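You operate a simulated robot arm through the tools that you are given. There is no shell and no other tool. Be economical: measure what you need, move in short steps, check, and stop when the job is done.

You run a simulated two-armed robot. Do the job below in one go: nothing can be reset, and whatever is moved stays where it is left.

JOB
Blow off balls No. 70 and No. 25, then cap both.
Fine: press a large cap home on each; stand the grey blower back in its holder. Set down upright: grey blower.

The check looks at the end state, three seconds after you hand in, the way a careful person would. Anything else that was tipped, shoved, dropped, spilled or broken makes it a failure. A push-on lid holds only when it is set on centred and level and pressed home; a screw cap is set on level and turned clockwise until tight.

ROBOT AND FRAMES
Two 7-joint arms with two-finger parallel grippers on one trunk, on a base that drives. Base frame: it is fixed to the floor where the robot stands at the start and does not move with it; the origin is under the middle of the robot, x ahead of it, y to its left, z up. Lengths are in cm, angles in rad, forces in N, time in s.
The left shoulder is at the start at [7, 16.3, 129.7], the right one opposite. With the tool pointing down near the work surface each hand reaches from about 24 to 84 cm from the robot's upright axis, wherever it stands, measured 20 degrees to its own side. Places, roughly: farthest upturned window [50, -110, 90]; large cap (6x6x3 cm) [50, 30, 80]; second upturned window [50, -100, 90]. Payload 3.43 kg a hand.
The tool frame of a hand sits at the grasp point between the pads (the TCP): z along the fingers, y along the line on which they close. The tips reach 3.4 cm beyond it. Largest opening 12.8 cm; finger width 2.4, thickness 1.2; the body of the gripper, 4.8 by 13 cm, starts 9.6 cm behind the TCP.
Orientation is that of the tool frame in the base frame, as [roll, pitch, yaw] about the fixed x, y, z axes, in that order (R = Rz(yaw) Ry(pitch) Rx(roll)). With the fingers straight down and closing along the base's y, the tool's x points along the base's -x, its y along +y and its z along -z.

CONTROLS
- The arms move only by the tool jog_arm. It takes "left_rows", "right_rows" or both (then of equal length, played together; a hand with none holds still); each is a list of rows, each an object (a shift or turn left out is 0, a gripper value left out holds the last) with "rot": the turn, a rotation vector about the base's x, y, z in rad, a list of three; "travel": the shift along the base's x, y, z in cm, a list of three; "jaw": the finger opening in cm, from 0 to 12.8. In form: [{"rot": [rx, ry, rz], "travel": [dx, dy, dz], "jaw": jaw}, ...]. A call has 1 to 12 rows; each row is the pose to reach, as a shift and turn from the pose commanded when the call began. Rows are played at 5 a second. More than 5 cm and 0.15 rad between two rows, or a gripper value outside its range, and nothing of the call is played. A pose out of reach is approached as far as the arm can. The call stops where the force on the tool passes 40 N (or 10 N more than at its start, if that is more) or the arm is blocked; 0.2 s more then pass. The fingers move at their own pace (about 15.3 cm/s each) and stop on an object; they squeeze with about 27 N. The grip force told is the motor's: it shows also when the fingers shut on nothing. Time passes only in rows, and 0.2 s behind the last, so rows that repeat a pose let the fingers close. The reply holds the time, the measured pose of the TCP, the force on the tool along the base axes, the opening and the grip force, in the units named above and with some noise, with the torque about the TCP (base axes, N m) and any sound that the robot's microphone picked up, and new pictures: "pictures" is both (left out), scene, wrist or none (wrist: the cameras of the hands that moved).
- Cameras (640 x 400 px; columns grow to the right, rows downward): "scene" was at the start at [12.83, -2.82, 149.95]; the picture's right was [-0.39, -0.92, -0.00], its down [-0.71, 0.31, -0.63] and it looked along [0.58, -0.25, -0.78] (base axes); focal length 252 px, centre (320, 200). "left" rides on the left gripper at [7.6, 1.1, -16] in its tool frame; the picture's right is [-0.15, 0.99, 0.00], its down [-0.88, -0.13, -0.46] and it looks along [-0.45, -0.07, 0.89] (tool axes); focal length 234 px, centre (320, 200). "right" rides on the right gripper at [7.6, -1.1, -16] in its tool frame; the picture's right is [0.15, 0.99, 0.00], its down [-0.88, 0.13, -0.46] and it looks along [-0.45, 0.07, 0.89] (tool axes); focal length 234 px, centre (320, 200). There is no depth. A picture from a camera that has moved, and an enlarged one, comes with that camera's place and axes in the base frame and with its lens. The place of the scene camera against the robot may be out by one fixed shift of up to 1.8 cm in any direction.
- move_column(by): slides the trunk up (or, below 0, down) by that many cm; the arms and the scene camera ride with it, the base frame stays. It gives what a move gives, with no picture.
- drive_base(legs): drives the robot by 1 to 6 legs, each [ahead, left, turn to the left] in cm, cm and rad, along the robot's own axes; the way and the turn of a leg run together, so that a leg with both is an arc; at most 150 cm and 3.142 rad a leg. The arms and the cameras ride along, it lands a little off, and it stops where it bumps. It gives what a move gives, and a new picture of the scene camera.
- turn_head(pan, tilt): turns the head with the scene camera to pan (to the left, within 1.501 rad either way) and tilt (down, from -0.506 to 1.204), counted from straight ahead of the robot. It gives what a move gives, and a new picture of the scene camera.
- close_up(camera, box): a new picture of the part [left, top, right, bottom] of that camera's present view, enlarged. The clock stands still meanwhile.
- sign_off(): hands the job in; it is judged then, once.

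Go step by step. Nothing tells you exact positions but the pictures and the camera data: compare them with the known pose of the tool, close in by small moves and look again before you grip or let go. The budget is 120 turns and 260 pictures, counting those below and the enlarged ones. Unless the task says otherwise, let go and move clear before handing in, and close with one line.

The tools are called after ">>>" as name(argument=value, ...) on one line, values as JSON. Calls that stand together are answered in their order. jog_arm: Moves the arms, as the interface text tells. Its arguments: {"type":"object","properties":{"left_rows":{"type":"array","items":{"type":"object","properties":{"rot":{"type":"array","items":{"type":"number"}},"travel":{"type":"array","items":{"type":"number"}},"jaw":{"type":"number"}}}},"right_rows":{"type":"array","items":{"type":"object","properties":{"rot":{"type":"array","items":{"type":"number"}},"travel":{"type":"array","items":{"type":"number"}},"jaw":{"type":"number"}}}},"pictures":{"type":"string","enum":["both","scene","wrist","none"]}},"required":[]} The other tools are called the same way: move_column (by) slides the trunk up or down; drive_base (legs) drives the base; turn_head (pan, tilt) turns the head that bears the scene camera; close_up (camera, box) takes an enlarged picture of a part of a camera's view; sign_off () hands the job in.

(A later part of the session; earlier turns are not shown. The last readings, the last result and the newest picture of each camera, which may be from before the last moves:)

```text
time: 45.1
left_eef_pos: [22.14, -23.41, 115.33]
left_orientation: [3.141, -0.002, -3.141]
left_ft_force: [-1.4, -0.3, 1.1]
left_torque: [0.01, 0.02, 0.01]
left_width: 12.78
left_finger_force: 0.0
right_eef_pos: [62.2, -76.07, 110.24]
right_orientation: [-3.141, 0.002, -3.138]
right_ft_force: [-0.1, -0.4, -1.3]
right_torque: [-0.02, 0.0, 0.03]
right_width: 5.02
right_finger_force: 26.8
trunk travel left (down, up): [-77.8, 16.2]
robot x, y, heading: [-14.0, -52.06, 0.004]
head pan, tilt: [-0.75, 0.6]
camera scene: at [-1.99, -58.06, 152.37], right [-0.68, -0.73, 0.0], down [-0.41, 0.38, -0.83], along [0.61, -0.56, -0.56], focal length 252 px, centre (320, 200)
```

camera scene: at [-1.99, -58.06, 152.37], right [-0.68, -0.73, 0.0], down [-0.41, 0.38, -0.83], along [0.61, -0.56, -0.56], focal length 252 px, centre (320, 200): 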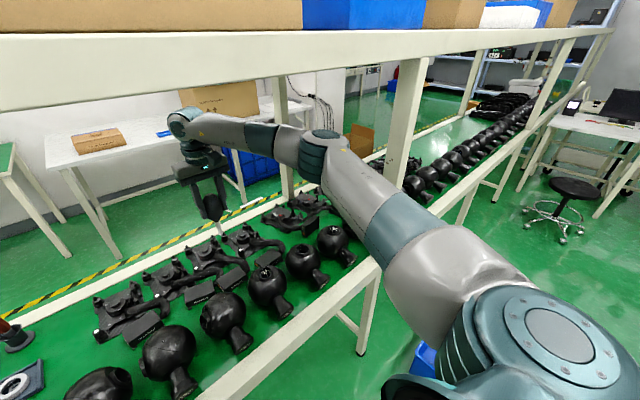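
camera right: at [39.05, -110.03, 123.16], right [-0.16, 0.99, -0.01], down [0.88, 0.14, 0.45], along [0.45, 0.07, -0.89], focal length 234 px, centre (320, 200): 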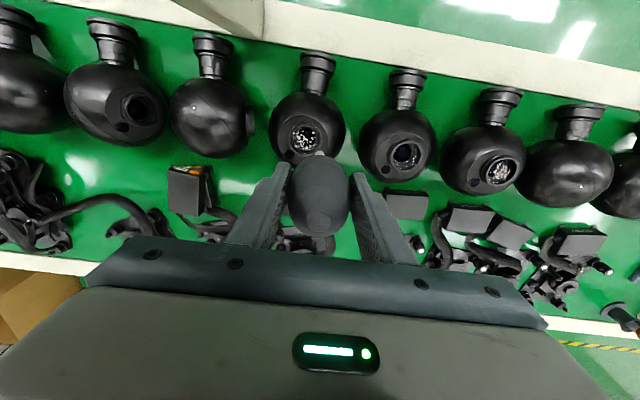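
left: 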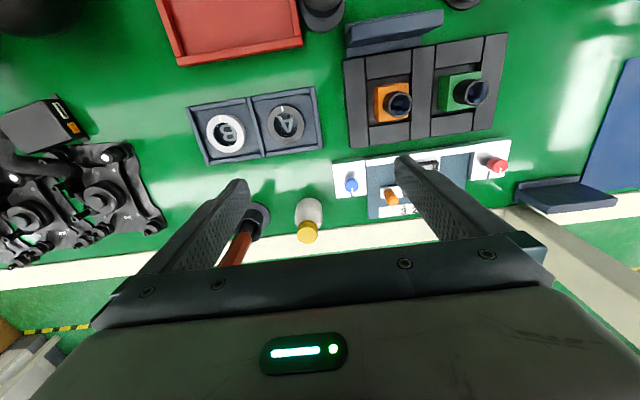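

>>> jog_arm(right_rows=[{"travel": [-3, -3.5, 0]}, {"travel": [-6, -7, 0]}, {"travel": [-9, -10.5, 0]}, {"travel": [-11, -14.5, 0]}, {"travel": [-12.5, -18.5, 0]}, {"travel": [-14, -22.5, 0]}, {"travel": [-15.6, -26, 0]}, {"travel": [-15.6, -26, 0]}], pictures="scene")

```text
time: 46.9
left_eef_pos: [22.36, -23.43, 115.17]
left_orientation: [-3.142, -0.005, -3.14]
left_ft_force: [-0.1, 0.2, -0.3]
left_torque: [0.02, 0.03, 0.0]
left_width: 12.79
left_finger_force: 0.1
right_eef_pos: [46.91, -101.78, 110.07]
right_orientation: [3.141, 0.001, -3.138]
right_ft_force: [-0.1, 0.3, -0.6]
right_torque: [-0.03, 0.02, 0.02]
right_width: 5.02
right_finger_force: 27.1
trunk travel left (down, up): [-77.8, 16.2]
robot x, y, heading: [-14.04, -52.16, 0.002]
head pan, tilt: [-0.75, 0.6]
camera scene: at [-1.65, -57.93, 152.34], right [-0.68, -0.73, 0.0], down [-0.41, 0.38, -0.82], along [0.6, -0.56, -0.57], focal length 252 px, centre (320, 200)
```

scene: 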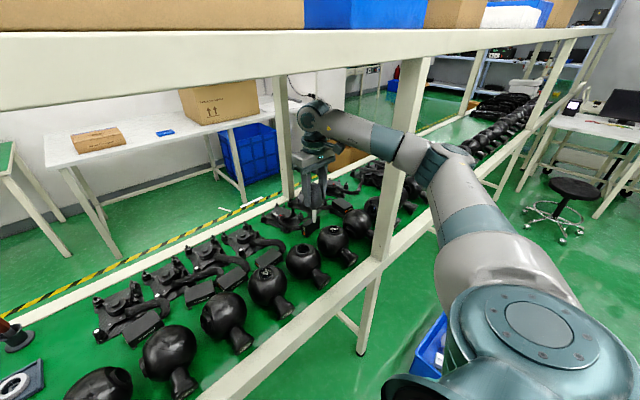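

The elbow still flares toward the post. I'll move the base a little back and left so the arm stretches out straighter before reaching ball 25.

>>> drive_base(legs=[[-5, 8, 0]])

>>> jog_arm(right_rows=[{"travel": [2, -3, 0]}, {"travel": [4, -6, 0]}, {"travel": [5, -9, 0]}, {"travel": [5, -9, 0]}], pictures="scene")

```text
time: 48.0
left_eef_pos: [17.47, -15.74, 115.24]
left_orientation: [-3.141, -0.005, -3.141]
left_ft_force: [0.0, 0.7, -1.0]
left_torque: [-0.03, 0.02, 0.0]
left_width: 12.8
left_finger_force: 0.0
right_eef_pos: [41.75, -94.14, 109.96]
right_orientation: [3.141, -0.001, 3.141]
right_ft_force: [0.4, -0.4, -0.5]
right_torque: [0.03, 0.0, 0.02]
right_width: 5.01
right_finger_force: 27.4
trunk travel left (down, up): [-77.8, 16.2]
robot x, y, heading: [-18.97, -44.27, -0.001]
head pan, tilt: [-0.75, 0.6]
camera scene: at [-6.66, -50.23, 152.33], right [-0.68, -0.73, 0.0], down [-0.41, 0.39, -0.82], along [0.6, -0.56, -0.57], focal length 252 px, centre (320, 200)
```

scene: 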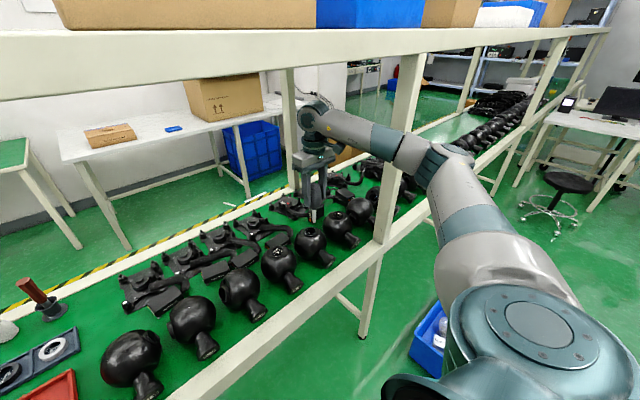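

```text
time: 49.0
left_eef_pos: [17.35, -15.75, 115.27]
left_orientation: [-3.141, -0.006, -3.139]
left_ft_force: [-0.7, -0.6, 0.4]
left_torque: [0.01, 0.03, 0.03]
left_width: 12.79
left_finger_force: 0.1
right_eef_pos: [46.4, -102.18, 109.95]
right_orientation: [3.142, 0.0, 3.141]
right_ft_force: [0.9, -0.8, -0.4]
right_torque: [0.01, 0.02, 0.0]
right_width: 5.03
right_finger_force: 26.9
right hand out of reach, approached as far as the arm can: row 3, 4
trunk travel left (down, up): [-77.8, 16.2]
robot x, y, heading: [-18.97, -44.17, 0.001]
head pan, tilt: [-0.75, 0.6]
camera scene: at [-6.65, -50.22, 152.33], right [-0.68, -0.73, 0.0], down [-0.41, 0.39, -0.82], along [0.6, -0.56, -0.57], focal length 252 px, centre (320, 200)
```

scene: 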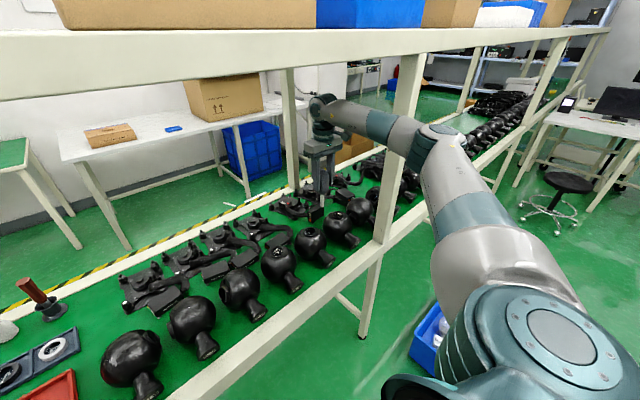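

The arm is fully stretched, and this geometry keeps the forearm clear of the post. I'll move the base forward so the arm reaches ball 25 more diagonally.

>>> drive_base(legs=[[12, 2.5, 0]])

>>> jog_arm(right_rows=[{"travel": [-4, -2, 0]}, {"travel": [-8, -4, 0]}, {"travel": [-10, -6, 0]}, {"travel": [-11, -8, 0]}, {"travel": [-11, -8, 0]}])

```text
time: 50.2
left_eef_pos: [29.14, -13.16, 115.28]
left_orientation: [-3.141, -0.004, -3.14]
left_ft_force: [0.2, -1.0, 0.3]
left_torque: [-0.01, 0.04, 0.03]
left_width: 12.81
left_finger_force: 0.1
right_eef_pos: [58.26, -99.66, 110.06]
right_orientation: [3.141, 0.001, 3.141]
right_ft_force: [0.5, -0.1, -0.9]
right_torque: [0.0, 0.0, -0.03]
right_width: 5.01
right_finger_force: 26.7
trunk travel left (down, up): [-77.8, 16.2]
robot x, y, heading: [-7.3, -41.83, -0.003]
head pan, tilt: [-0.75, 0.6]
camera scene: at [5.05, -47.67, 152.36], right [-0.68, -0.73, 0.0], down [-0.41, 0.39, -0.83], along [0.6, -0.56, -0.56], focal length 252 px, centre (320, 200)
```

scene: 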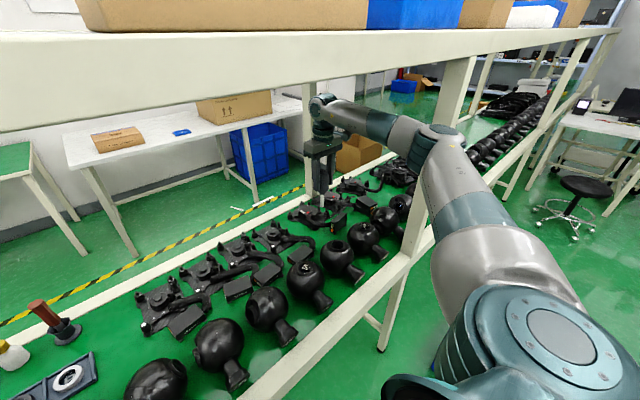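

```text
time: 51.4
left_eef_pos: [29.23, -13.18, 115.18]
left_orientation: [3.141, -0.005, -3.141]
left_ft_force: [0.1, -0.9, -0.5]
left_torque: [0.02, 0.0, -0.05]
left_width: 12.79
left_finger_force: 0.0
right_eef_pos: [46.87, -105.57, 109.4]
right_orientation: [-3.141, 0.0, 3.138]
right_ft_force: [0.1, -0.7, -1.1]
right_torque: [0.0, 0.02, -0.01]
right_width: 5.02
right_finger_force: 26.8
right hand out of reach, approached as far as the arm can: row 3, 4, 5
trunk travel left (down, up): [-77.8, 16.2]
robot x, y, heading: [-7.41, -41.82, 0.001]
head pan, tilt: [-0.75, 0.6]
camera scene: at [5.08, -47.71, 152.35], right [-0.68, -0.73, 0.0], down [-0.41, 0.39, -0.82], along [0.6, -0.56, -0.57], focal length 252 px, centre (320, 200)
camera right: at [39.28, -106.7, 125.26], right [-0.14, 0.99, 0.0], down [0.88, 0.13, 0.46], along [0.45, 0.06, -0.89], focal length 234 px, centre (320, 200)
```

scene: 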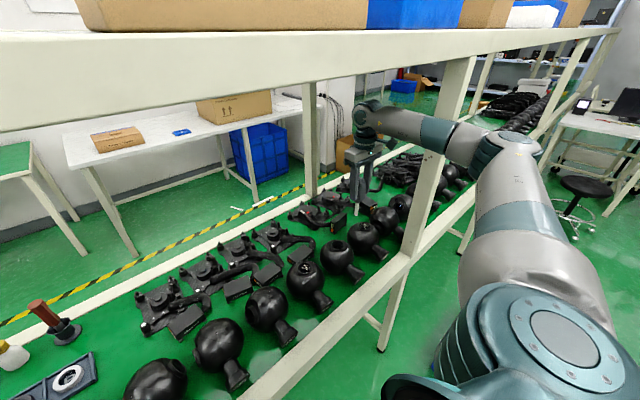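
right: 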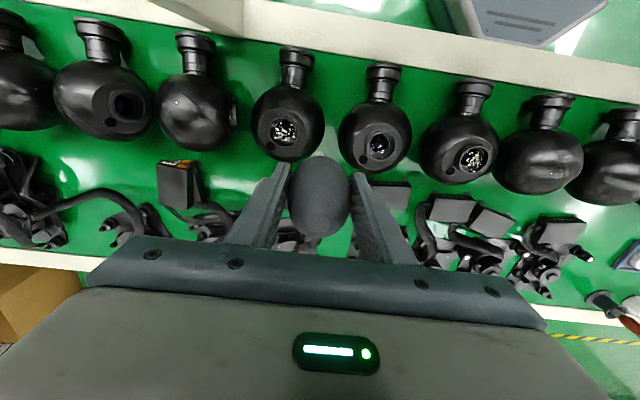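

The hand is 4.6 cm short. Driving the base right by that much carries the whole arm along with the forearm still clear of the post.

>>> drive_base(legs=[[0, -4.6, 0]])

>>> close_up(camera="right", box=[240, 60, 400, 200])

```text
time: 52.4
left_eef_pos: [29.23, -17.07, 115.08]
left_orientation: [-3.138, -0.004, -3.139]
left_ft_force: [-0.1, 0.9, -0.5]
left_torque: [-0.06, -0.02, 0.0]
left_width: 12.81
left_finger_force: 0.0
right_eef_pos: [47.06, -109.5, 109.73]
right_orientation: [-3.134, 0.001, 3.141]
right_ft_force: [-0.5, 0.5, -0.4]
right_torque: [-0.08, -0.02, 0.0]
right_width: 5.0
right_finger_force: 27.2
trunk travel left (down, up): [-77.8, 16.2]
robot x, y, heading: [-7.19, -46.06, -0.0]
head pan, tilt: [-0.75, 0.6]
camera scene: at [5.16, -51.39, 152.38], right [-0.68, -0.73, 0.0], down [-0.41, 0.38, -0.83], along [0.6, -0.56, -0.56], focal length 252 px, centre (320, 200)
```

scene: 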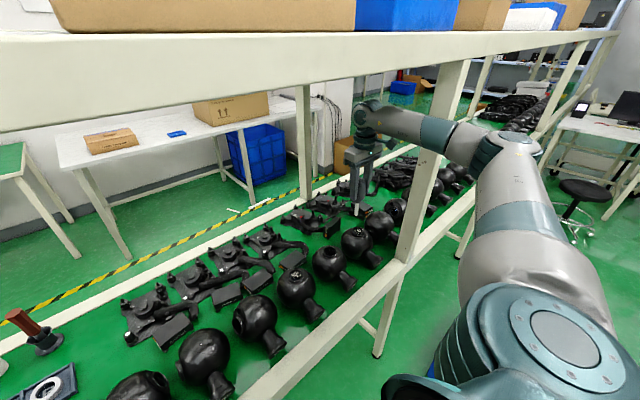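

```text
2.86 times, centred on (320, 130) of right
camera zoom: at [39.46, -110.44, 125.63], right [-0.14, 0.99, -0.01], down [0.88, 0.13, 0.46], along [0.45, 0.06, -0.89], focal length 669 px, centre (320, 400)
```

zoom: 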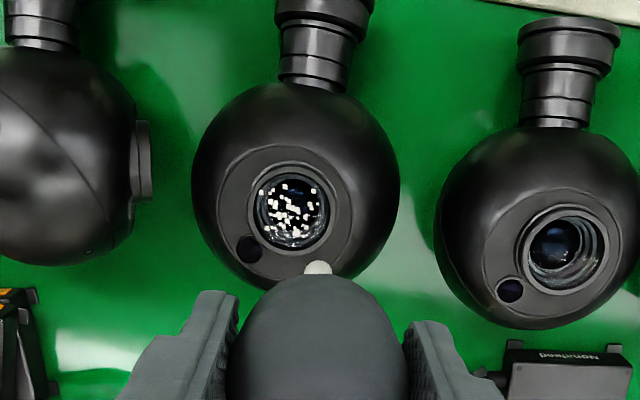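

The body twisted slightly again, so the forearm is brushing the post. I'll back off and tilt the blower instead, so the nozzle leans toward ball 25 while the wrist stays further left.

>>> drive_base(legs=[[0, 5, 0]])

>>> jog_arm(right_rows=[{"travel": [0, 1, 0], "rot": [-0.12, 0, 0]}, {"travel": [0, 1, 0], "rot": [-0.24, 0, 0]}, {"travel": [0, 1, 0], "rot": [-0.34, 0, 0]}, {"travel": [0, 1, 0], "rot": [-0.34, 0, 0]}], pictures="wrist")

```text
time: 53.3
left_eef_pos: [29.35, -13.42, 115.36]
left_orientation: [3.136, -0.003, 3.141]
left_ft_force: [1.1, -0.8, 0.1]
left_torque: [0.09, 0.02, -0.01]
left_width: 12.8
left_finger_force: 0.1
right_eef_pos: [46.95, -105.81, 108.98]
right_orientation: [3.137, -0.002, 3.136]
right_ft_force: [0.1, -0.2, -1.4]
right_torque: [0.06, -0.01, 0.01]
right_width: 5.01
right_finger_force: 27.0
trunk travel left (down, up): [-77.8, 16.2]
robot x, y, heading: [-7.08, -41.39, 0.002]
head pan, tilt: [-0.75, 0.6]
camera scene: at [5.17, -48.05, 152.3], right [-0.68, -0.73, 0.0], down [-0.41, 0.39, -0.82], along [0.6, -0.56, -0.57], focal length 252 px, centre (320, 200)
```

scene: 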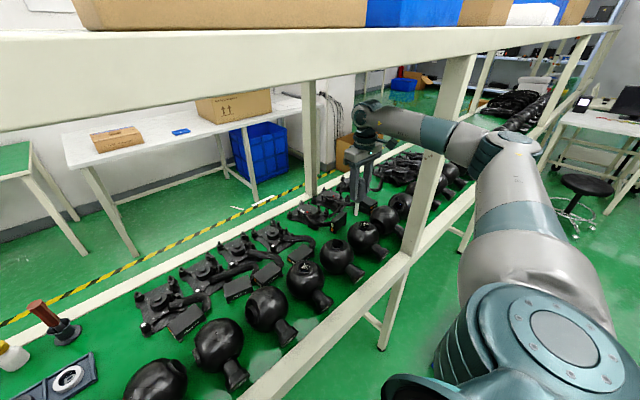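

```text
time: 54.3
left_eef_pos: [29.24, -12.89, 115.35]
left_orientation: [3.141, -0.005, -3.141]
left_ft_force: [-0.6, 0.2, 1.0]
left_torque: [0.02, 0.01, -0.02]
left_width: 12.8
left_finger_force: 0.1
right_eef_pos: [46.9, -104.34, 109.31]
right_orientation: [-2.798, 0.003, 3.138]
right_ft_force: [-0.4, 0.3, -0.9]
right_torque: [0.01, 0.0, 0.03]
right_width: 5.01
right_finger_force: 27.2
trunk travel left (down, up): [-77.8, 16.2]
robot x, y, heading: [-7.03, -41.2, -0.003]
head pan, tilt: [-0.75, 0.6]
camera right: at [39.33, -99.94, 124.65], right [-0.14, 0.93, -0.33], down [0.88, 0.27, 0.39], along [0.45, -0.24, -0.86], focal length 234 px, centre (320, 200)
```

right: 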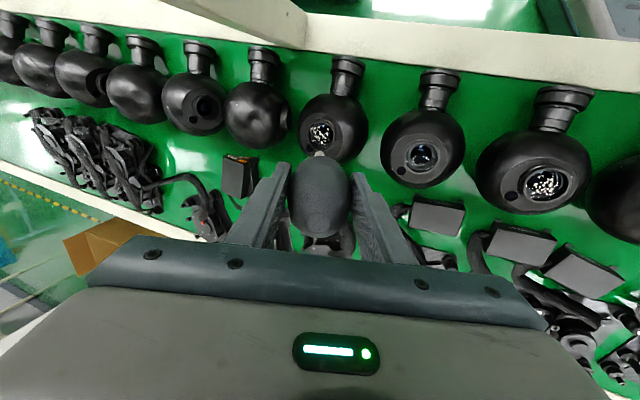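

It turns out the small twist is only base sway right after a drive. I'll bring the tilted nozzle down to window 25.

>>> jog_arm(right_rows=[{"travel": [-0.3, -1.2, -3]}, {"travel": [-0.6, -2.3, -6.2]}, {"travel": [-0.6, -2.3, -6.2]}, {"travel": [-0.6, -2.3, -6.2]}])

>>> close_up(camera="right", box=[240, 60, 400, 200])

```text
time: 55.3
left_eef_pos: [29.34, -12.73, 115.29]
left_orientation: [-3.141, -0.003, -3.141]
left_ft_force: [0.0, -0.3, -0.1]
left_torque: [-0.01, 0.03, -0.02]
left_width: 12.8
left_finger_force: 0.0
right_eef_pos: [46.33, -106.47, 103.09]
right_orientation: [-2.801, 0.003, 3.137]
right_ft_force: [-0.2, 0.8, -0.9]
right_torque: [0.0, -0.01, 0.03]
right_width: 5.04
right_finger_force: 26.8
trunk travel left (down, up): [-77.8, 16.2]
robot x, y, heading: [-6.87, -40.97, -0.0]
head pan, tilt: [-0.75, 0.6]
camera scene: at [5.15, -47.25, 152.35], right [-0.68, -0.73, 0.0], down [-0.41, 0.39, -0.82], along [0.6, -0.56, -0.57], focal length 252 px, centre (320, 200)
camera right: at [38.72, -102.22, 118.41], right [-0.14, 0.93, -0.33], down [0.88, 0.27, 0.39], along [0.45, -0.24, -0.86], focal length 234 px, centre (320, 200)
```

scene: 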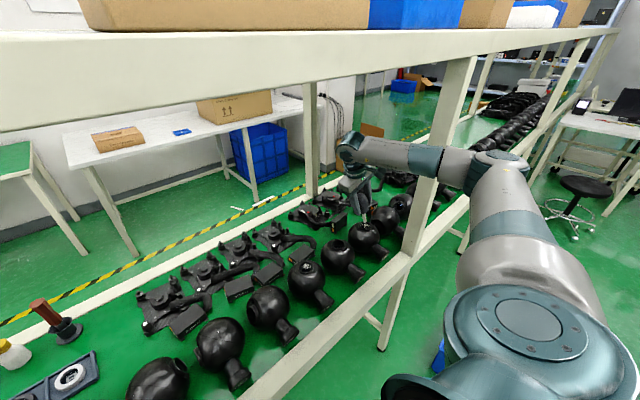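
right: 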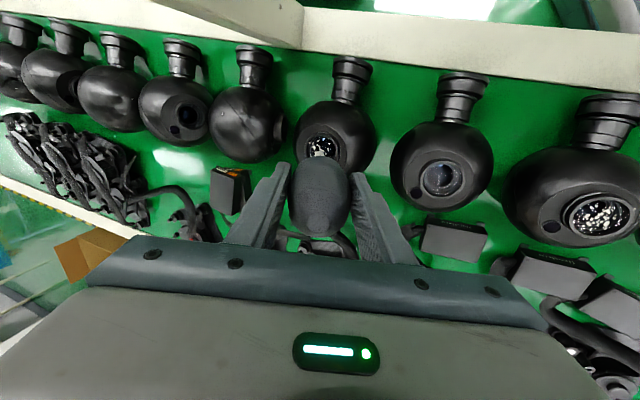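

```text
2.86 times, centred on (320, 130) of right
camera zoom: at [38.72, -102.22, 118.41], right [-0.14, 0.93, -0.33], down [0.88, 0.27, 0.39], along [0.45, -0.24, -0.86], focal length 669 px, centre (320, 400)
```

zoom: 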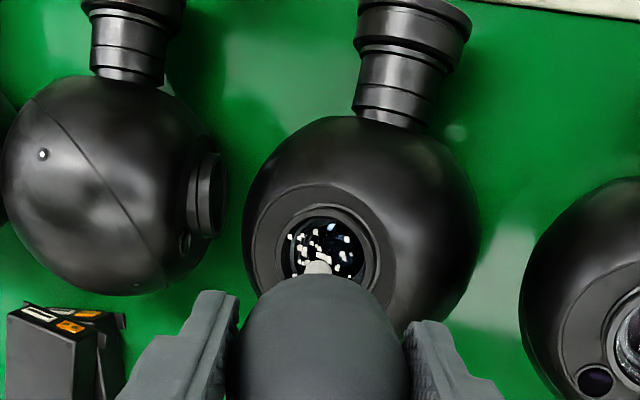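

Well aligned over window 25. I'll pulse the bulb.

>>> jog_arm(right_rows=[{"jaw": 4.95}, {"jaw": 3}, {"jaw": 3}, {"jaw": 4.95}, {"jaw": 3}, {"jaw": 3}], pictures="wrist")

>>> close_up(camera="right", box=[240, 60, 400, 200])

```text
time: 56.7
left_eef_pos: [29.27, -12.8, 115.16]
left_orientation: [-3.139, -0.004, 3.141]
left_ft_force: [0.0, -0.3, -0.2]
left_torque: [0.01, -0.05, 0.0]
left_width: 12.77
left_finger_force: 0.0
right_eef_pos: [46.46, -106.57, 102.93]
right_orientation: [-2.8, 0.001, 3.138]
right_ft_force: [-1.0, 0.8, -0.4]
right_torque: [-0.04, -0.01, 0.0]
right_width: 5.03
right_finger_force: 27.1
trunk travel left (down, up): [-77.8, 16.2]
robot x, y, heading: [-7.15, -41.62, 0.001]
head pan, tilt: [-0.75, 0.6]
camera right: at [38.73, -102.21, 118.42], right [-0.14, 0.93, -0.33], down [0.88, 0.27, 0.39], along [0.45, -0.24, -0.86], focal length 234 px, centre (320, 200)
```

right: 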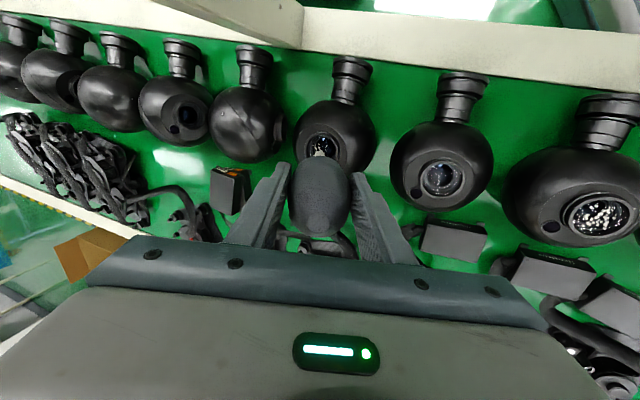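

```text
2.86 times, centred on (320, 130) of right
camera zoom: at [38.73, -102.21, 118.42], right [-0.14, 0.93, -0.33], down [0.88, 0.27, 0.39], along [0.45, -0.24, -0.86], focal length 669 px, centre (320, 400)
```

zoom: 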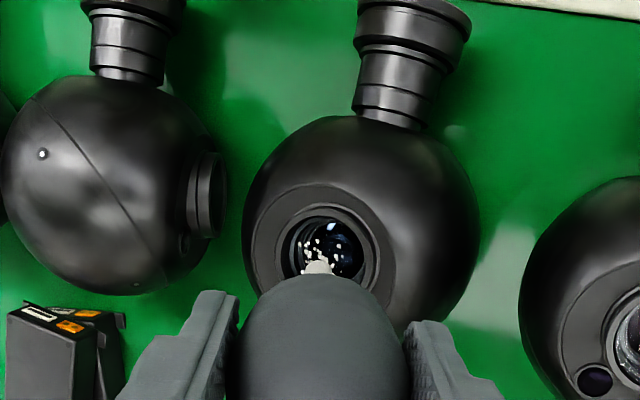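

About half is cleared; the remaining specks lie toward -y. I'll shift and pulse again.

>>> jog_arm(right_rows=[{"travel": [0, -0.9, -0.5], "jaw": 3}, {"travel": [0, -0.9, -0.5], "jaw": 4.95}, {"travel": [0, -0.9, -0.5], "jaw": 3}, {"travel": [0, -0.9, -0.5], "jaw": 3}, {"travel": [0.7, -0.9, -0.5], "jaw": 4.95}, {"travel": [0.7, -0.9, -0.5], "jaw": 3}, {"travel": [0.7, -0.9, -0.5], "jaw": 3}], pictures="none")

>>> close_up(camera="right", box=[240, 60, 400, 200])

```text
time: 58.3
left_eef_pos: [29.21, -12.8, 115.22]
left_orientation: [3.141, -0.002, 3.14]
left_ft_force: [-0.1, -0.4, 0.1]
left_torque: [-0.02, 0.02, -0.03]
left_width: 12.78
left_finger_force: 0.0
right_eef_pos: [47.04, -107.51, 102.64]
right_orientation: [-2.801, 0.002, 3.14]
right_ft_force: [0.0, 0.3, 0.3]
right_torque: [-0.04, -0.04, 0.01]
right_width: 5.02
right_finger_force: 27.1
trunk travel left (down, up): [-77.8, 16.2]
robot x, y, heading: [-7.01, -41.39, 0.003]
head pan, tilt: [-0.75, 0.6]
```

```text
2.86 times, centred on (320, 130) of right
camera zoom: at [39.43, -103.12, 117.99], right [-0.14, 0.93, -0.33], down [0.88, 0.27, 0.39], along [0.45, -0.24, -0.86], focal length 669 px, centre (320, 400)
```

zoom: 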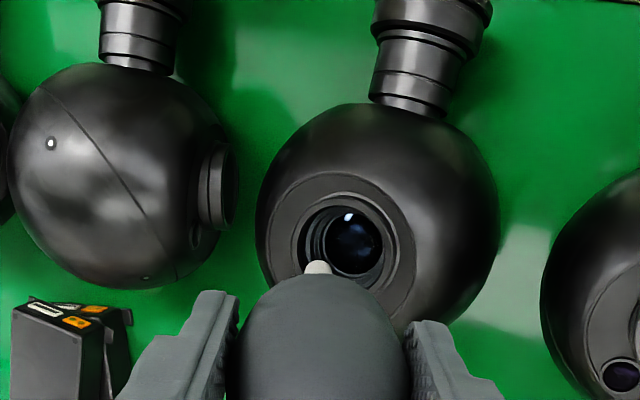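

Looks clean. I'll lift, straighten the tool and move left, then verify both windows.

>>> jog_arm(right_rows=[{"travel": [0, 0, 4], "jaw": 4.4}, {"travel": [0, 2, 7]}, {"travel": [1, 5, 7], "rot": [0.12, 0, 0]}, {"travel": [2, 9, 7], "rot": [0.24, 0, 0]}, {"travel": [3, 13, 7], "rot": [0.34, 0, 0]}, {"travel": [3, 13, 7], "rot": [0.34, 0, 0]}], pictures="wrist")

>>> close_up(camera="right", box=[160, 60, 400, 210])

```text
time: 59.7
left_eef_pos: [29.18, -12.83, 115.2]
left_orientation: [-3.141, -0.002, 3.141]
left_ft_force: [0.0, 0.0, 0.4]
left_torque: [-0.01, 0.0, 0.01]
left_width: 12.8
left_finger_force: 0.0
right_eef_pos: [49.99, -94.37, 109.78]
right_orientation: [3.141, 0.003, 3.137]
right_ft_force: [-0.9, 0.5, -0.8]
right_torque: [0.02, 0.01, 0.0]
right_width: 5.03
right_finger_force: 26.9
trunk travel left (down, up): [-77.8, 16.2]
robot x, y, heading: [-7.24, -41.31, 0.003]
head pan, tilt: [-0.75, 0.6]
camera right: at [42.43, -95.44, 125.65], right [-0.14, 0.99, 0.0], down [0.88, 0.13, 0.46], along [0.45, 0.06, -0.89], focal length 234 px, centre (320, 200)
```

right: 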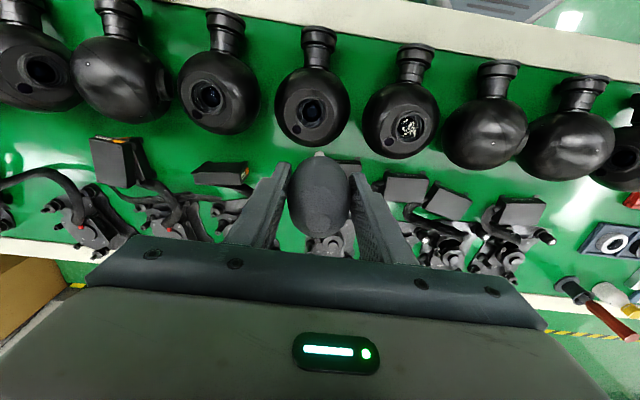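

```text
2.67 times, centred on (280, 135) of right
camera zoom: at [42.43, -95.44, 125.65], right [-0.14, 0.99, 0.0], down [0.88, 0.13, 0.46], along [0.45, 0.06, -0.89], focal length 624 px, centre (427, 373)
```

zoom: 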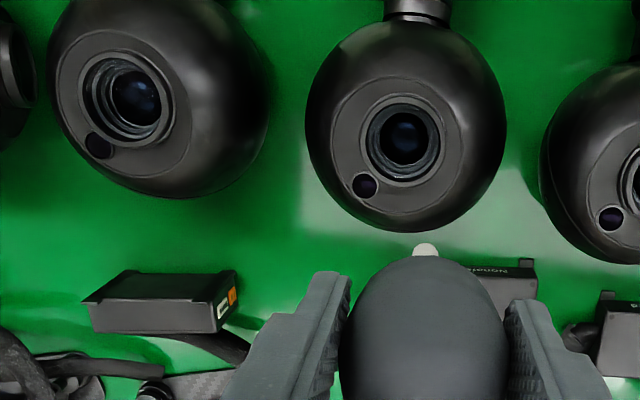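

Both windows are clean and No. 30 is untouched. Next I'll return the blower, driving back to the holder.

>>> drive_base(legs=[[-11, 0, 0], [0, 56, 0]])

>>> jog_arm(right_rows=[{"travel": [2, 4, 0]}, {"travel": [4, 8, 0]}, {"travel": [6, 12, 0]}, {"travel": [8, 16, 0]}, {"travel": [10, 20, 0]}, {"travel": [11, 24, 0]}, {"travel": [12, 27, 0]}, {"travel": [12.5, 30, 0]}, {"travel": [12.5, 30, 0]}])

```text
time: 63.6
left_eef_pos: [18.09, 42.49, 115.21]
left_orientation: [-3.141, -0.005, 3.141]
left_ft_force: [0.0, 0.0, 0.2]
left_torque: [-0.02, 0.04, -0.01]
left_width: 12.8
left_finger_force: 0.1
right_eef_pos: [39.06, -39.03, 109.66]
right_orientation: [-3.139, -0.001, 3.138]
right_ft_force: [-0.6, -0.7, -1.1]
right_torque: [-0.02, 0.0, -0.04]
right_width: 5.01
right_finger_force: 27.0
trunk travel left (down, up): [-77.8, 16.2]
robot x, y, heading: [-17.95, 14.09, 0.001]
head pan, tilt: [-0.75, 0.6]
camera scene: at [-5.88, 8.07, 152.34], right [-0.68, -0.73, 0.0], down [-0.41, 0.39, -0.82], along [0.6, -0.56, -0.57], focal length 252 px, centre (320, 200)
```

scene: 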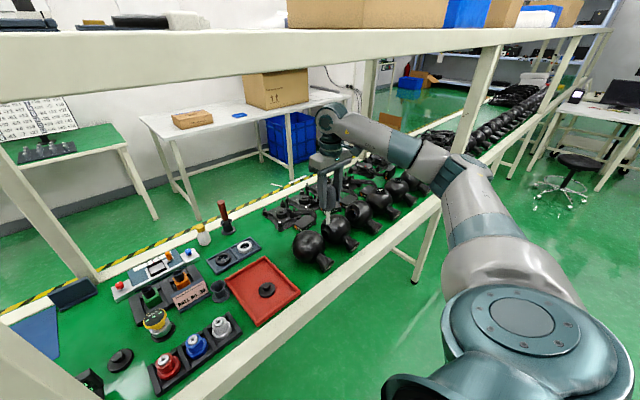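

```text
time: 65.7
left_eef_pos: [18.19, 42.44, 115.18]
left_orientation: [-3.141, -0.003, 3.141]
left_ft_force: [0.5, -1.3, -0.4]
left_torque: [0.06, -0.03, 0.01]
left_width: 12.8
left_finger_force: 0.1
right_eef_pos: [51.4, -9.01, 109.74]
right_orientation: [-3.14, 0.0, 3.136]
right_ft_force: [0.0, -0.5, -0.6]
right_torque: [0.01, -0.01, -0.05]
right_width: 5.01
right_finger_force: 27.1
trunk travel left (down, up): [-77.8, 16.2]
robot x, y, heading: [-18.09, 13.66, -0.001]
head pan, tilt: [-0.75, 0.6]
camera scene: at [-5.92, 8.07, 152.35], right [-0.68, -0.73, 0.0], down [-0.41, 0.39, -0.82], along [0.6, -0.56, -0.57], focal length 252 px, centre (320, 200)
camera right: at [43.92, -10.05, 125.62], right [-0.14, 0.99, 0.0], down [0.88, 0.13, 0.46], along [0.45, 0.06, -0.89], focal length 234 px, centre (320, 200)
```

scene: 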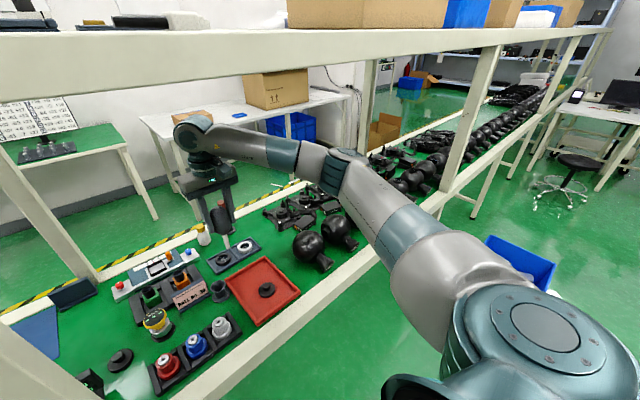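
right: 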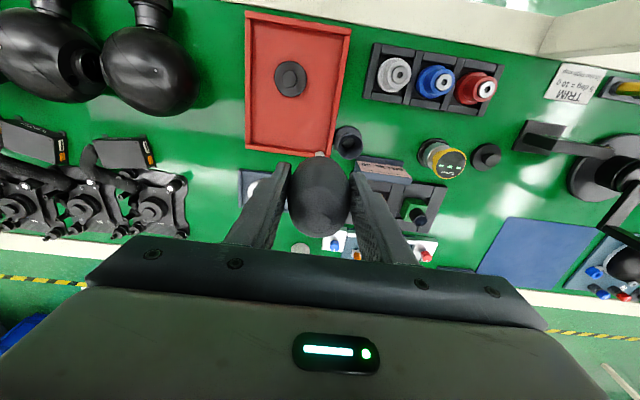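

>>> jog_arm(right_rows=[{"travel": [1, 3, -1]}, {"travel": [2.05, 5.9, -3.4]}, {"travel": [2.05, 5.9, -7]}, {"travel": [2.05, 5.9, -7]}, {"travel": [2.05, 5.9, -7]}], pictures="none")

>>> turn_head(pan=-0.2, tilt=0.75)

>>> close_up(camera="right", box=[240, 60, 400, 200])

>>> close_up(camera="scene", box=[260, 130, 400, 240])

```text
time: 66.8
left_eef_pos: [18.14, 42.69, 115.18]
left_orientation: [-3.141, -0.004, -3.141]
left_ft_force: [0.1, 0.0, 0.1]
left_torque: [-0.02, -0.02, 0.02]
left_width: 12.8
left_finger_force: 0.0
right_eef_pos: [53.54, -2.97, 102.8]
right_orientation: [-3.139, 0.0, 3.138]
right_ft_force: [0.1, 0.9, -0.1]
right_torque: [0.0, 0.0, -0.01]
right_width: 5.03
right_finger_force: 26.7
trunk travel left (down, up): [-77.8, 16.2]
robot x, y, heading: [-17.83, 13.86, 0.001]
head pan, tilt: [-0.75, 0.6]
```

```text
time: 67.8
left_eef_pos: [18.18, 42.58, 115.24]
left_orientation: [3.14, -0.004, -3.141]
left_ft_force: [-0.4, 0.3, -0.9]
left_torque: [0.0, 0.01, 0.0]
left_width: 12.8
left_finger_force: 0.0
right_eef_pos: [53.67, -2.96, 102.73]
right_orientation: [-3.139, 0.0, 3.137]
right_ft_force: [0.0, 0.0, -0.5]
right_torque: [-0.02, 0.0, -0.01]
right_width: 5.02
right_finger_force: 27.1
trunk travel left (down, up): [-77.8, 16.2]
robot x, y, heading: [-17.92, 14.08, 0.002]
head pan, tilt: [-0.201, 0.75]
camera scene: at [-4.23, 12.54, 151.06], right [-0.2, -0.98, 0.0], down [-0.67, 0.14, -0.73], along [0.72, -0.15, -0.68], focal length 252 px, centre (320, 200)
```

scene: 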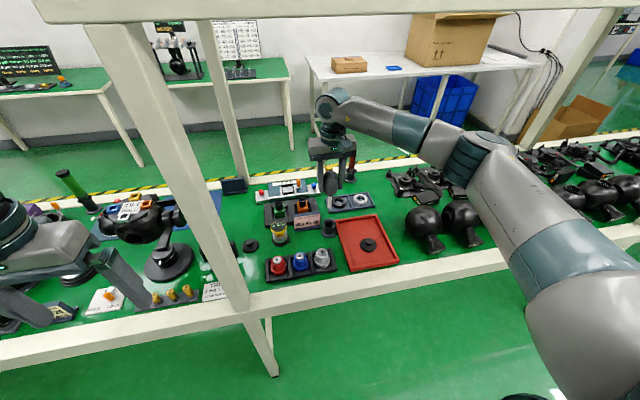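

```text
2.86 times, centred on (320, 130) of right
camera zoom: at [46.01, -4.07, 118.69], right [-0.14, 0.99, 0.0], down [0.88, 0.13, 0.46], along [0.45, 0.06, -0.89], focal length 669 px, centre (320, 400)
```

zoom: 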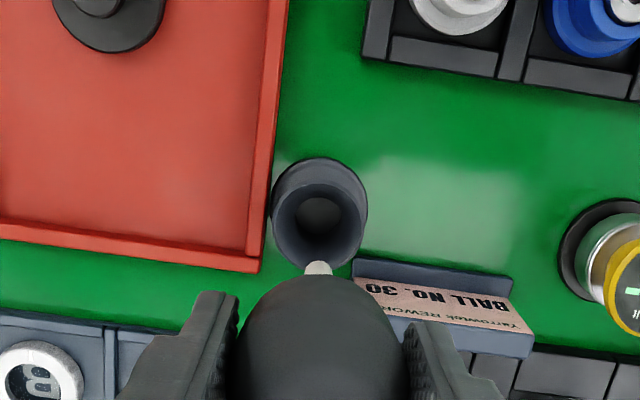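

```text
3.64 times, centred on (330, 185) of scene
camera zoom: at [-4.23, 12.54, 151.06], right [-0.2, -0.98, 0.0], down [-0.67, 0.14, -0.73], along [0.72, -0.15, -0.68], focal length 915 px, centre (284, 254)
```

zoom: 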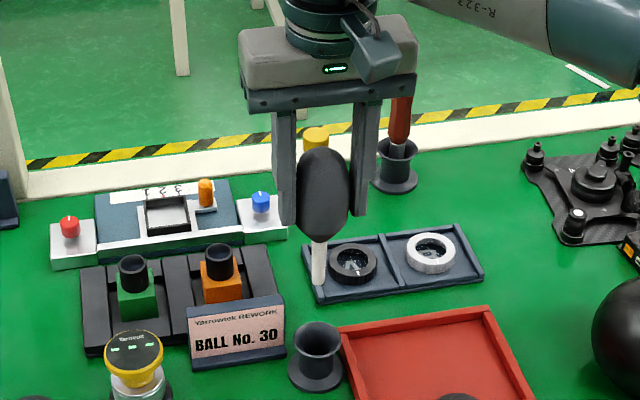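

The rim centre computes to (53.5,-3.2), which matches the original spot. I'll lower the blower in.

>>> jog_arm(right_rows=[{"travel": [-0.1, -0.15, -4]}, {"travel": [-0.1, -0.15, -7.5]}, {"travel": [-0.1, -0.15, -10]}, {"travel": [-0.1, -0.15, -11.5]}, {"travel": [-0.1, -0.15, -12.3]}, {"travel": [-0.1, -0.15, -12.3]}])

>>> close_up(camera="scene", box=[260, 130, 400, 240])

```text
time: 69.2
left_eef_pos: [18.13, 42.56, 115.24]
left_orientation: [-3.142, -0.004, 3.141]
left_ft_force: [0.8, -0.2, -0.3]
left_torque: [-0.03, 0.01, -0.01]
left_width: 12.79
left_finger_force: 0.0
right_eef_pos: [53.37, -3.11, 90.56]
right_orientation: [-3.138, 0.0, 3.139]
right_ft_force: [0.2, 0.1, -0.4]
right_torque: [0.01, -0.01, -0.02]
right_width: 5.01
right_finger_force: 26.7
trunk travel left (down, up): [-77.8, 16.2]
robot x, y, heading: [-17.81, 14.06, 0.001]
head pan, tilt: [-0.201, 0.75]
camera scene: at [-4.23, 12.53, 151.06], right [-0.2, -0.98, 0.0], down [-0.67, 0.14, -0.73], along [0.72, -0.15, -0.68], focal length 252 px, centre (320, 200)
camera right: at [45.87, -4.24, 106.4], right [-0.14, 0.99, 0.0], down [0.88, 0.13, 0.46], along [0.45, 0.06, -0.89], focal length 234 px, centre (320, 200)
```

scene: 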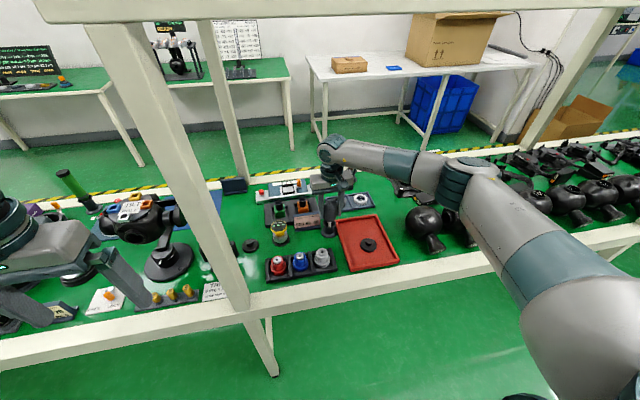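
right: 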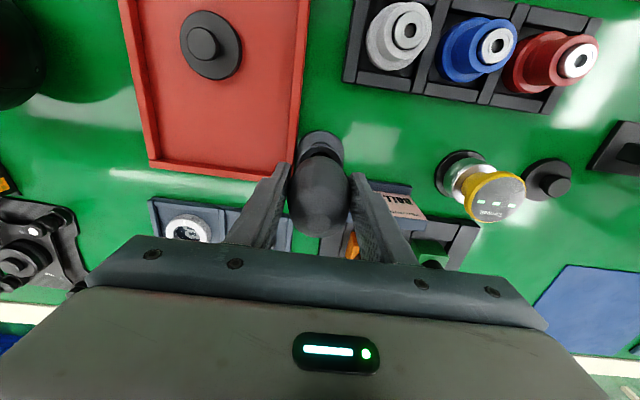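

```text
3.64 times, centred on (330, 185) of scene
camera zoom: at [-4.23, 12.53, 151.06], right [-0.2, -0.98, 0.0], down [-0.67, 0.14, -0.73], along [0.72, -0.15, -0.68], focal length 915 px, centre (284, 254)
```

zoom: 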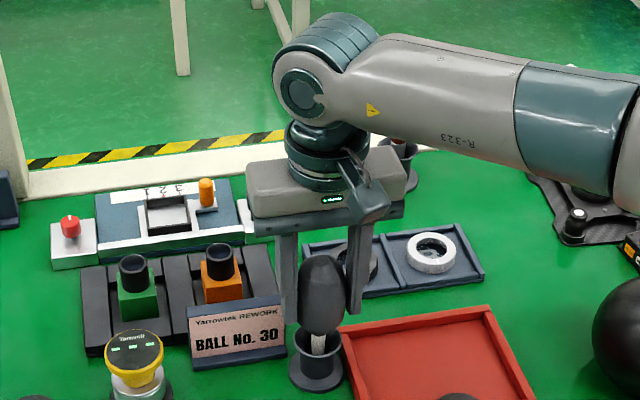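

It's in the holder, about 0.3 cm above its original height. I'll lower the rest, release and check.

>>> jog_arm(right_rows=[{"travel": [0, 0, -0.25]}, {"travel": [0, 0, -0.25]}, {"travel": [0, 0, -0.25], "jaw": 5.4}, {"travel": [0, 0, -0.25], "jaw": 7.4}, {"travel": [0, 0, -0.25], "jaw": 7.4}], pictures="wrist")

>>> close_up(camera="scene", box=[260, 130, 400, 240])

```text
time: 70.4
left_eef_pos: [18.22, 42.64, 115.25]
left_orientation: [-3.14, -0.002, 3.142]
left_ft_force: [-0.2, 0.2, -0.2]
left_torque: [0.0, 0.01, -0.01]
left_width: 12.76
left_finger_force: 0.1
right_eef_pos: [53.43, -3.24, 90.12]
right_orientation: [-3.137, 0.0, 3.137]
right_ft_force: [0.3, 0.4, -0.7]
right_torque: [0.0, 0.02, 0.02]
right_width: 7.39
right_finger_force: 0.0
trunk travel left (down, up): [-77.8, 16.2]
robot x, y, heading: [-18.42, 13.9, 0.001]
head pan, tilt: [-0.201, 0.75]
camera right: at [45.92, -4.23, 106.13], right [-0.14, 0.99, 0.0], down [0.88, 0.13, 0.46], along [0.45, 0.06, -0.89], focal length 234 px, centre (320, 200)
```

right: 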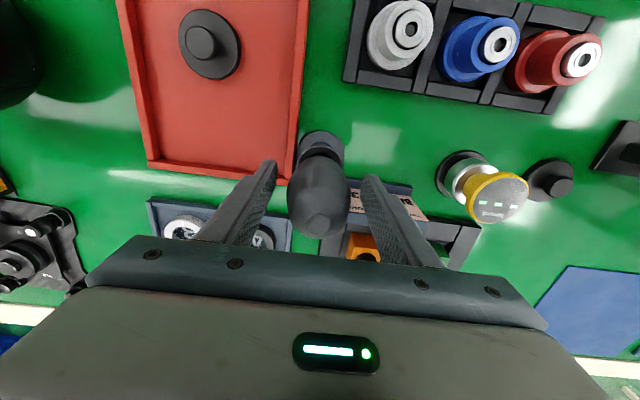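

```text
3.64 times, centred on (330, 185) of scene
camera zoom: at [-4.2, 12.53, 151.05], right [-0.2, -0.98, 0.0], down [-0.67, 0.14, -0.73], along [0.72, -0.15, -0.68], focal length 915 px, centre (284, 254)
```

zoom: 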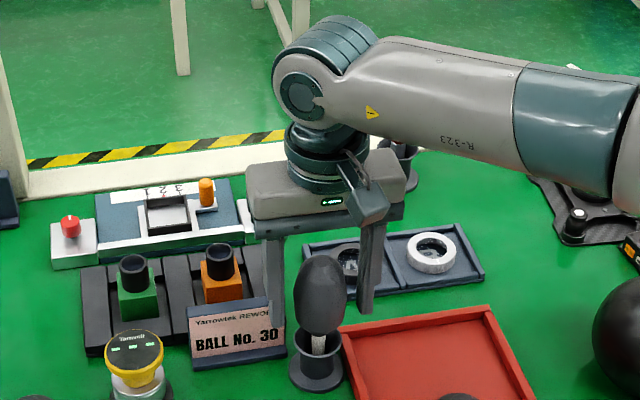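

The blower stands upright in its holder. Now the caps: I'll use the right hand for the left-hand cap at (52.8,25.4), so I rise and shift the base left a bit.

>>> jog_arm(right_rows=[{"travel": [0, 0, 4]}, {"travel": [0, 0, 8]}, {"travel": [0, 0, 12]}, {"travel": [0, 0, 16]}], pictures="none")

>>> drive_base(legs=[[0, 10, 0]])

>>> jog_arm(right_rows=[{"travel": [0, 4.5, 0], "jaw": 5}, {"travel": [0, 9, -1]}, {"travel": [-0.5, 13.5, -3]}, {"travel": [-0.8, 18, -5]}, {"travel": [-0.8, 18, -6]}, {"travel": [-0.8, 18, -6]}])

>>> close_up(camera="right", box=[240, 80, 400, 200])

```text
time: 71.4
left_eef_pos: [18.08, 42.58, 115.31]
left_orientation: [3.141, -0.003, 3.141]
left_ft_force: [0.2, 0.0, -0.3]
left_torque: [-0.02, -0.01, 0.02]
left_width: 12.82
left_finger_force: 0.0
right_eef_pos: [53.32, -3.19, 106.28]
right_orientation: [-3.138, 0.002, 3.137]
right_ft_force: [0.2, 0.0, 0.3]
right_torque: [-0.03, -0.01, -0.01]
right_width: 7.38
right_finger_force: 0.0
trunk travel left (down, up): [-77.8, 16.2]
robot x, y, heading: [-18.55, 14.15, 0.004]
head pan, tilt: [-0.201, 0.75]
```

```text
time: 72.6
left_eef_pos: [18.15, 52.48, 115.21]
left_orientation: [-3.141, -0.005, 3.139]
left_ft_force: [-0.4, -0.1, -0.9]
left_torque: [0.0, -0.01, 0.04]
left_width: 12.81
left_finger_force: 0.0
right_eef_pos: [53.48, 6.63, 106.29]
right_orientation: [-3.139, -0.001, 3.137]
right_ft_force: [-0.2, -0.3, -0.1]
right_torque: [0.02, 0.03, -0.01]
right_width: 7.41
right_finger_force: 0.1
trunk travel left (down, up): [-77.8, 16.2]
robot x, y, heading: [-18.26, 24.15, 0.006]
head pan, tilt: [-0.201, 0.75]
camera scene: at [-4.25, 22.4, 151.06], right [-0.2, -0.98, 0.0], down [-0.67, 0.14, -0.73], along [0.72, -0.15, -0.68], focal length 252 px, centre (320, 200)
```

scene: 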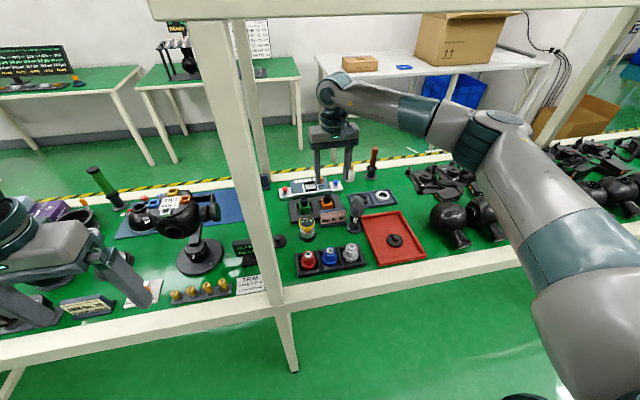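

```text
time: 74.0
left_eef_pos: [18.28, 52.63, 115.2]
left_orientation: [3.141, -0.003, -3.141]
left_ft_force: [-0.2, 0.6, -0.1]
left_torque: [-0.02, -0.01, -0.02]
left_width: 12.81
left_finger_force: 0.1
right_eef_pos: [52.6, 24.6, 100.26]
right_orientation: [-3.139, 0.0, 3.138]
right_ft_force: [0.0, 0.4, 0.5]
right_torque: [-0.01, 0.01, -0.01]
right_width: 5.0
right_finger_force: 0.2
trunk travel left (down, up): [-77.8, 16.2]
robot x, y, heading: [-18.09, 24.0, 0.002]
head pan, tilt: [-0.201, 0.75]
camera scene: at [-4.26, 22.52, 151.06], right [-0.2, -0.98, 0.0], down [-0.67, 0.14, -0.73], along [0.72, -0.15, -0.68], focal length 252 px, centre (320, 200)
camera right: at [44.99, 23.57, 116.17], right [-0.14, 0.99, 0.0], down [0.88, 0.13, 0.46], along [0.45, 0.06, -0.89], focal length 234 px, centre (320, 200)
```

scene: 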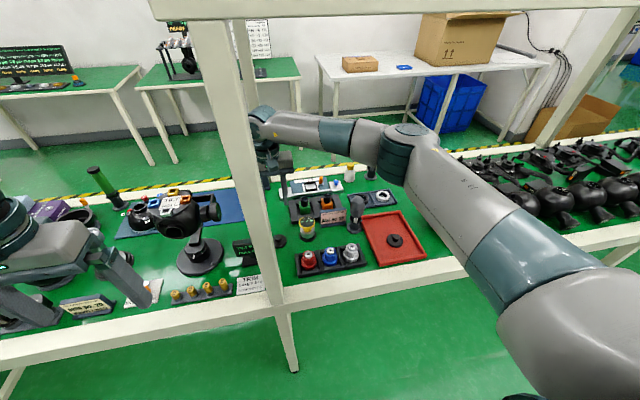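
right: 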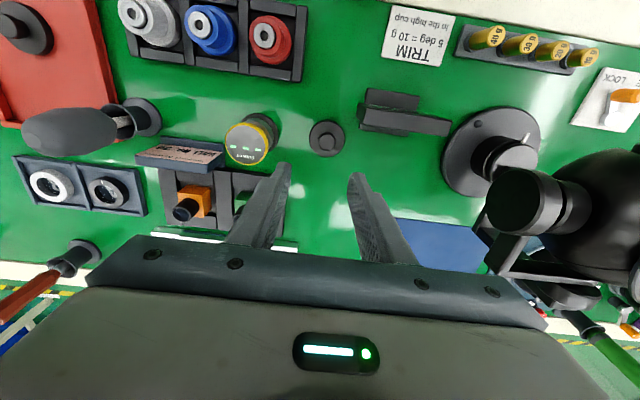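

```text
3.33 times, centred on (320, 140) of right
camera zoom: at [44.99, 23.57, 116.17], right [-0.14, 0.99, 0.0], down [0.88, 0.13, 0.46], along [0.45, 0.06, -0.89], focal length 781 px, centre (320, 400)
```

zoom: 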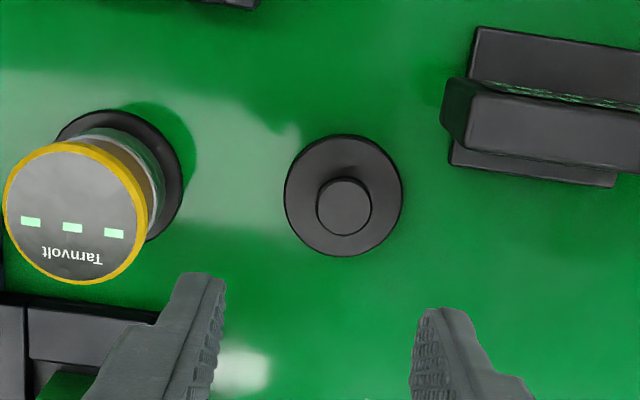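

The knob centre is at (52.95,25.6) with a diameter of about 2.5 cm. A stand is nearby, so I'll keep the jaw narrow and descend in stages.

>>> jog_arm(right_rows=[{"travel": [0.35, 1.0, -4], "jaw": 3.6}, {"travel": [0.35, 1.0, -8]}, {"travel": [0.35, 1.0, -12]}, {"travel": [0.35, 1.0, -14.2]}, {"travel": [0.35, 1.0, -14.2]}], pictures="none")

>>> close_up(camera="right", box=[240, 80, 400, 200])

```text
time: 75.2
left_eef_pos: [18.32, 52.44, 115.25]
left_orientation: [3.141, -0.004, -3.141]
left_ft_force: [0.6, 1.3, 1.1]
left_torque: [-0.04, 0.03, -0.02]
left_width: 12.77
left_finger_force: 0.1
right_eef_pos: [52.93, 25.71, 86.07]
right_orientation: [-3.138, 0.0, 3.134]
right_ft_force: [-0.8, 0.3, -0.6]
right_torque: [-0.01, 0.01, 0.0]
right_width: 3.58
right_finger_force: 0.0
trunk travel left (down, up): [-77.8, 16.2]
robot x, y, heading: [-18.47, 23.8, -0.002]
head pan, tilt: [-0.201, 0.75]
```

```text
3.33 times, centred on (320, 140) of right
camera zoom: at [45.35, 24.65, 101.9], right [-0.14, 0.99, 0.0], down [0.88, 0.13, 0.46], along [0.45, 0.06, -0.89], focal length 781 px, centre (320, 400)
```

zoom: 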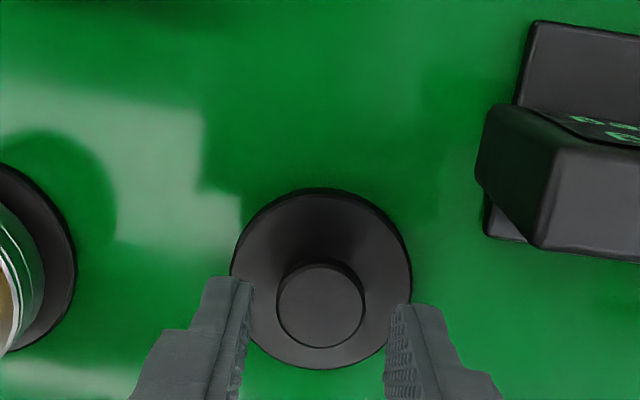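

>>> jog_arm(right_rows=[{"travel": [0, -0.05, -1.5]}, {"travel": [0, -0.05, -2.5]}, {"travel": [0, -0.05, -2.5]}, {"travel": [0, -0.05, -2.5], "jaw": 2.6}, {"travel": [0, -0.05, -2.5], "jaw": 1.5}, {"travel": [0, -0.05, -2.5], "jaw": 1.5}], pictures="none")

>>> close_up(camera="right", box=[240, 80, 400, 200])

```text
time: 76.6
left_eef_pos: [18.15, 52.51, 115.18]
left_orientation: [3.141, -0.003, 3.141]
left_ft_force: [-0.7, -1.6, -0.3]
left_torque: [0.0, 0.0, 0.0]
left_width: 12.83
left_finger_force: 0.0
right_eef_pos: [53.11, 25.6, 83.52]
right_orientation: [-3.137, 0.0, 3.136]
right_ft_force: [0.1, -1.2, 0.2]
right_torque: [-0.01, -0.02, -0.01]
right_width: 2.34
right_finger_force: 27.2
trunk travel left (down, up): [-77.8, 16.2]
robot x, y, heading: [-18.11, 24.02, 0.004]
head pan, tilt: [-0.201, 0.75]
```

```text
3.33 times, centred on (320, 140) of right
camera zoom: at [45.4, 24.59, 99.4], right [-0.14, 0.99, 0.0], down [0.88, 0.13, 0.46], along [0.45, 0.06, -0.89], focal length 781 px, centre (320, 400)
```

zoom: 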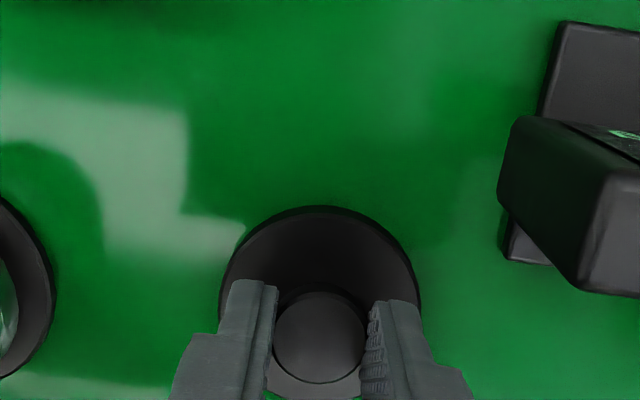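

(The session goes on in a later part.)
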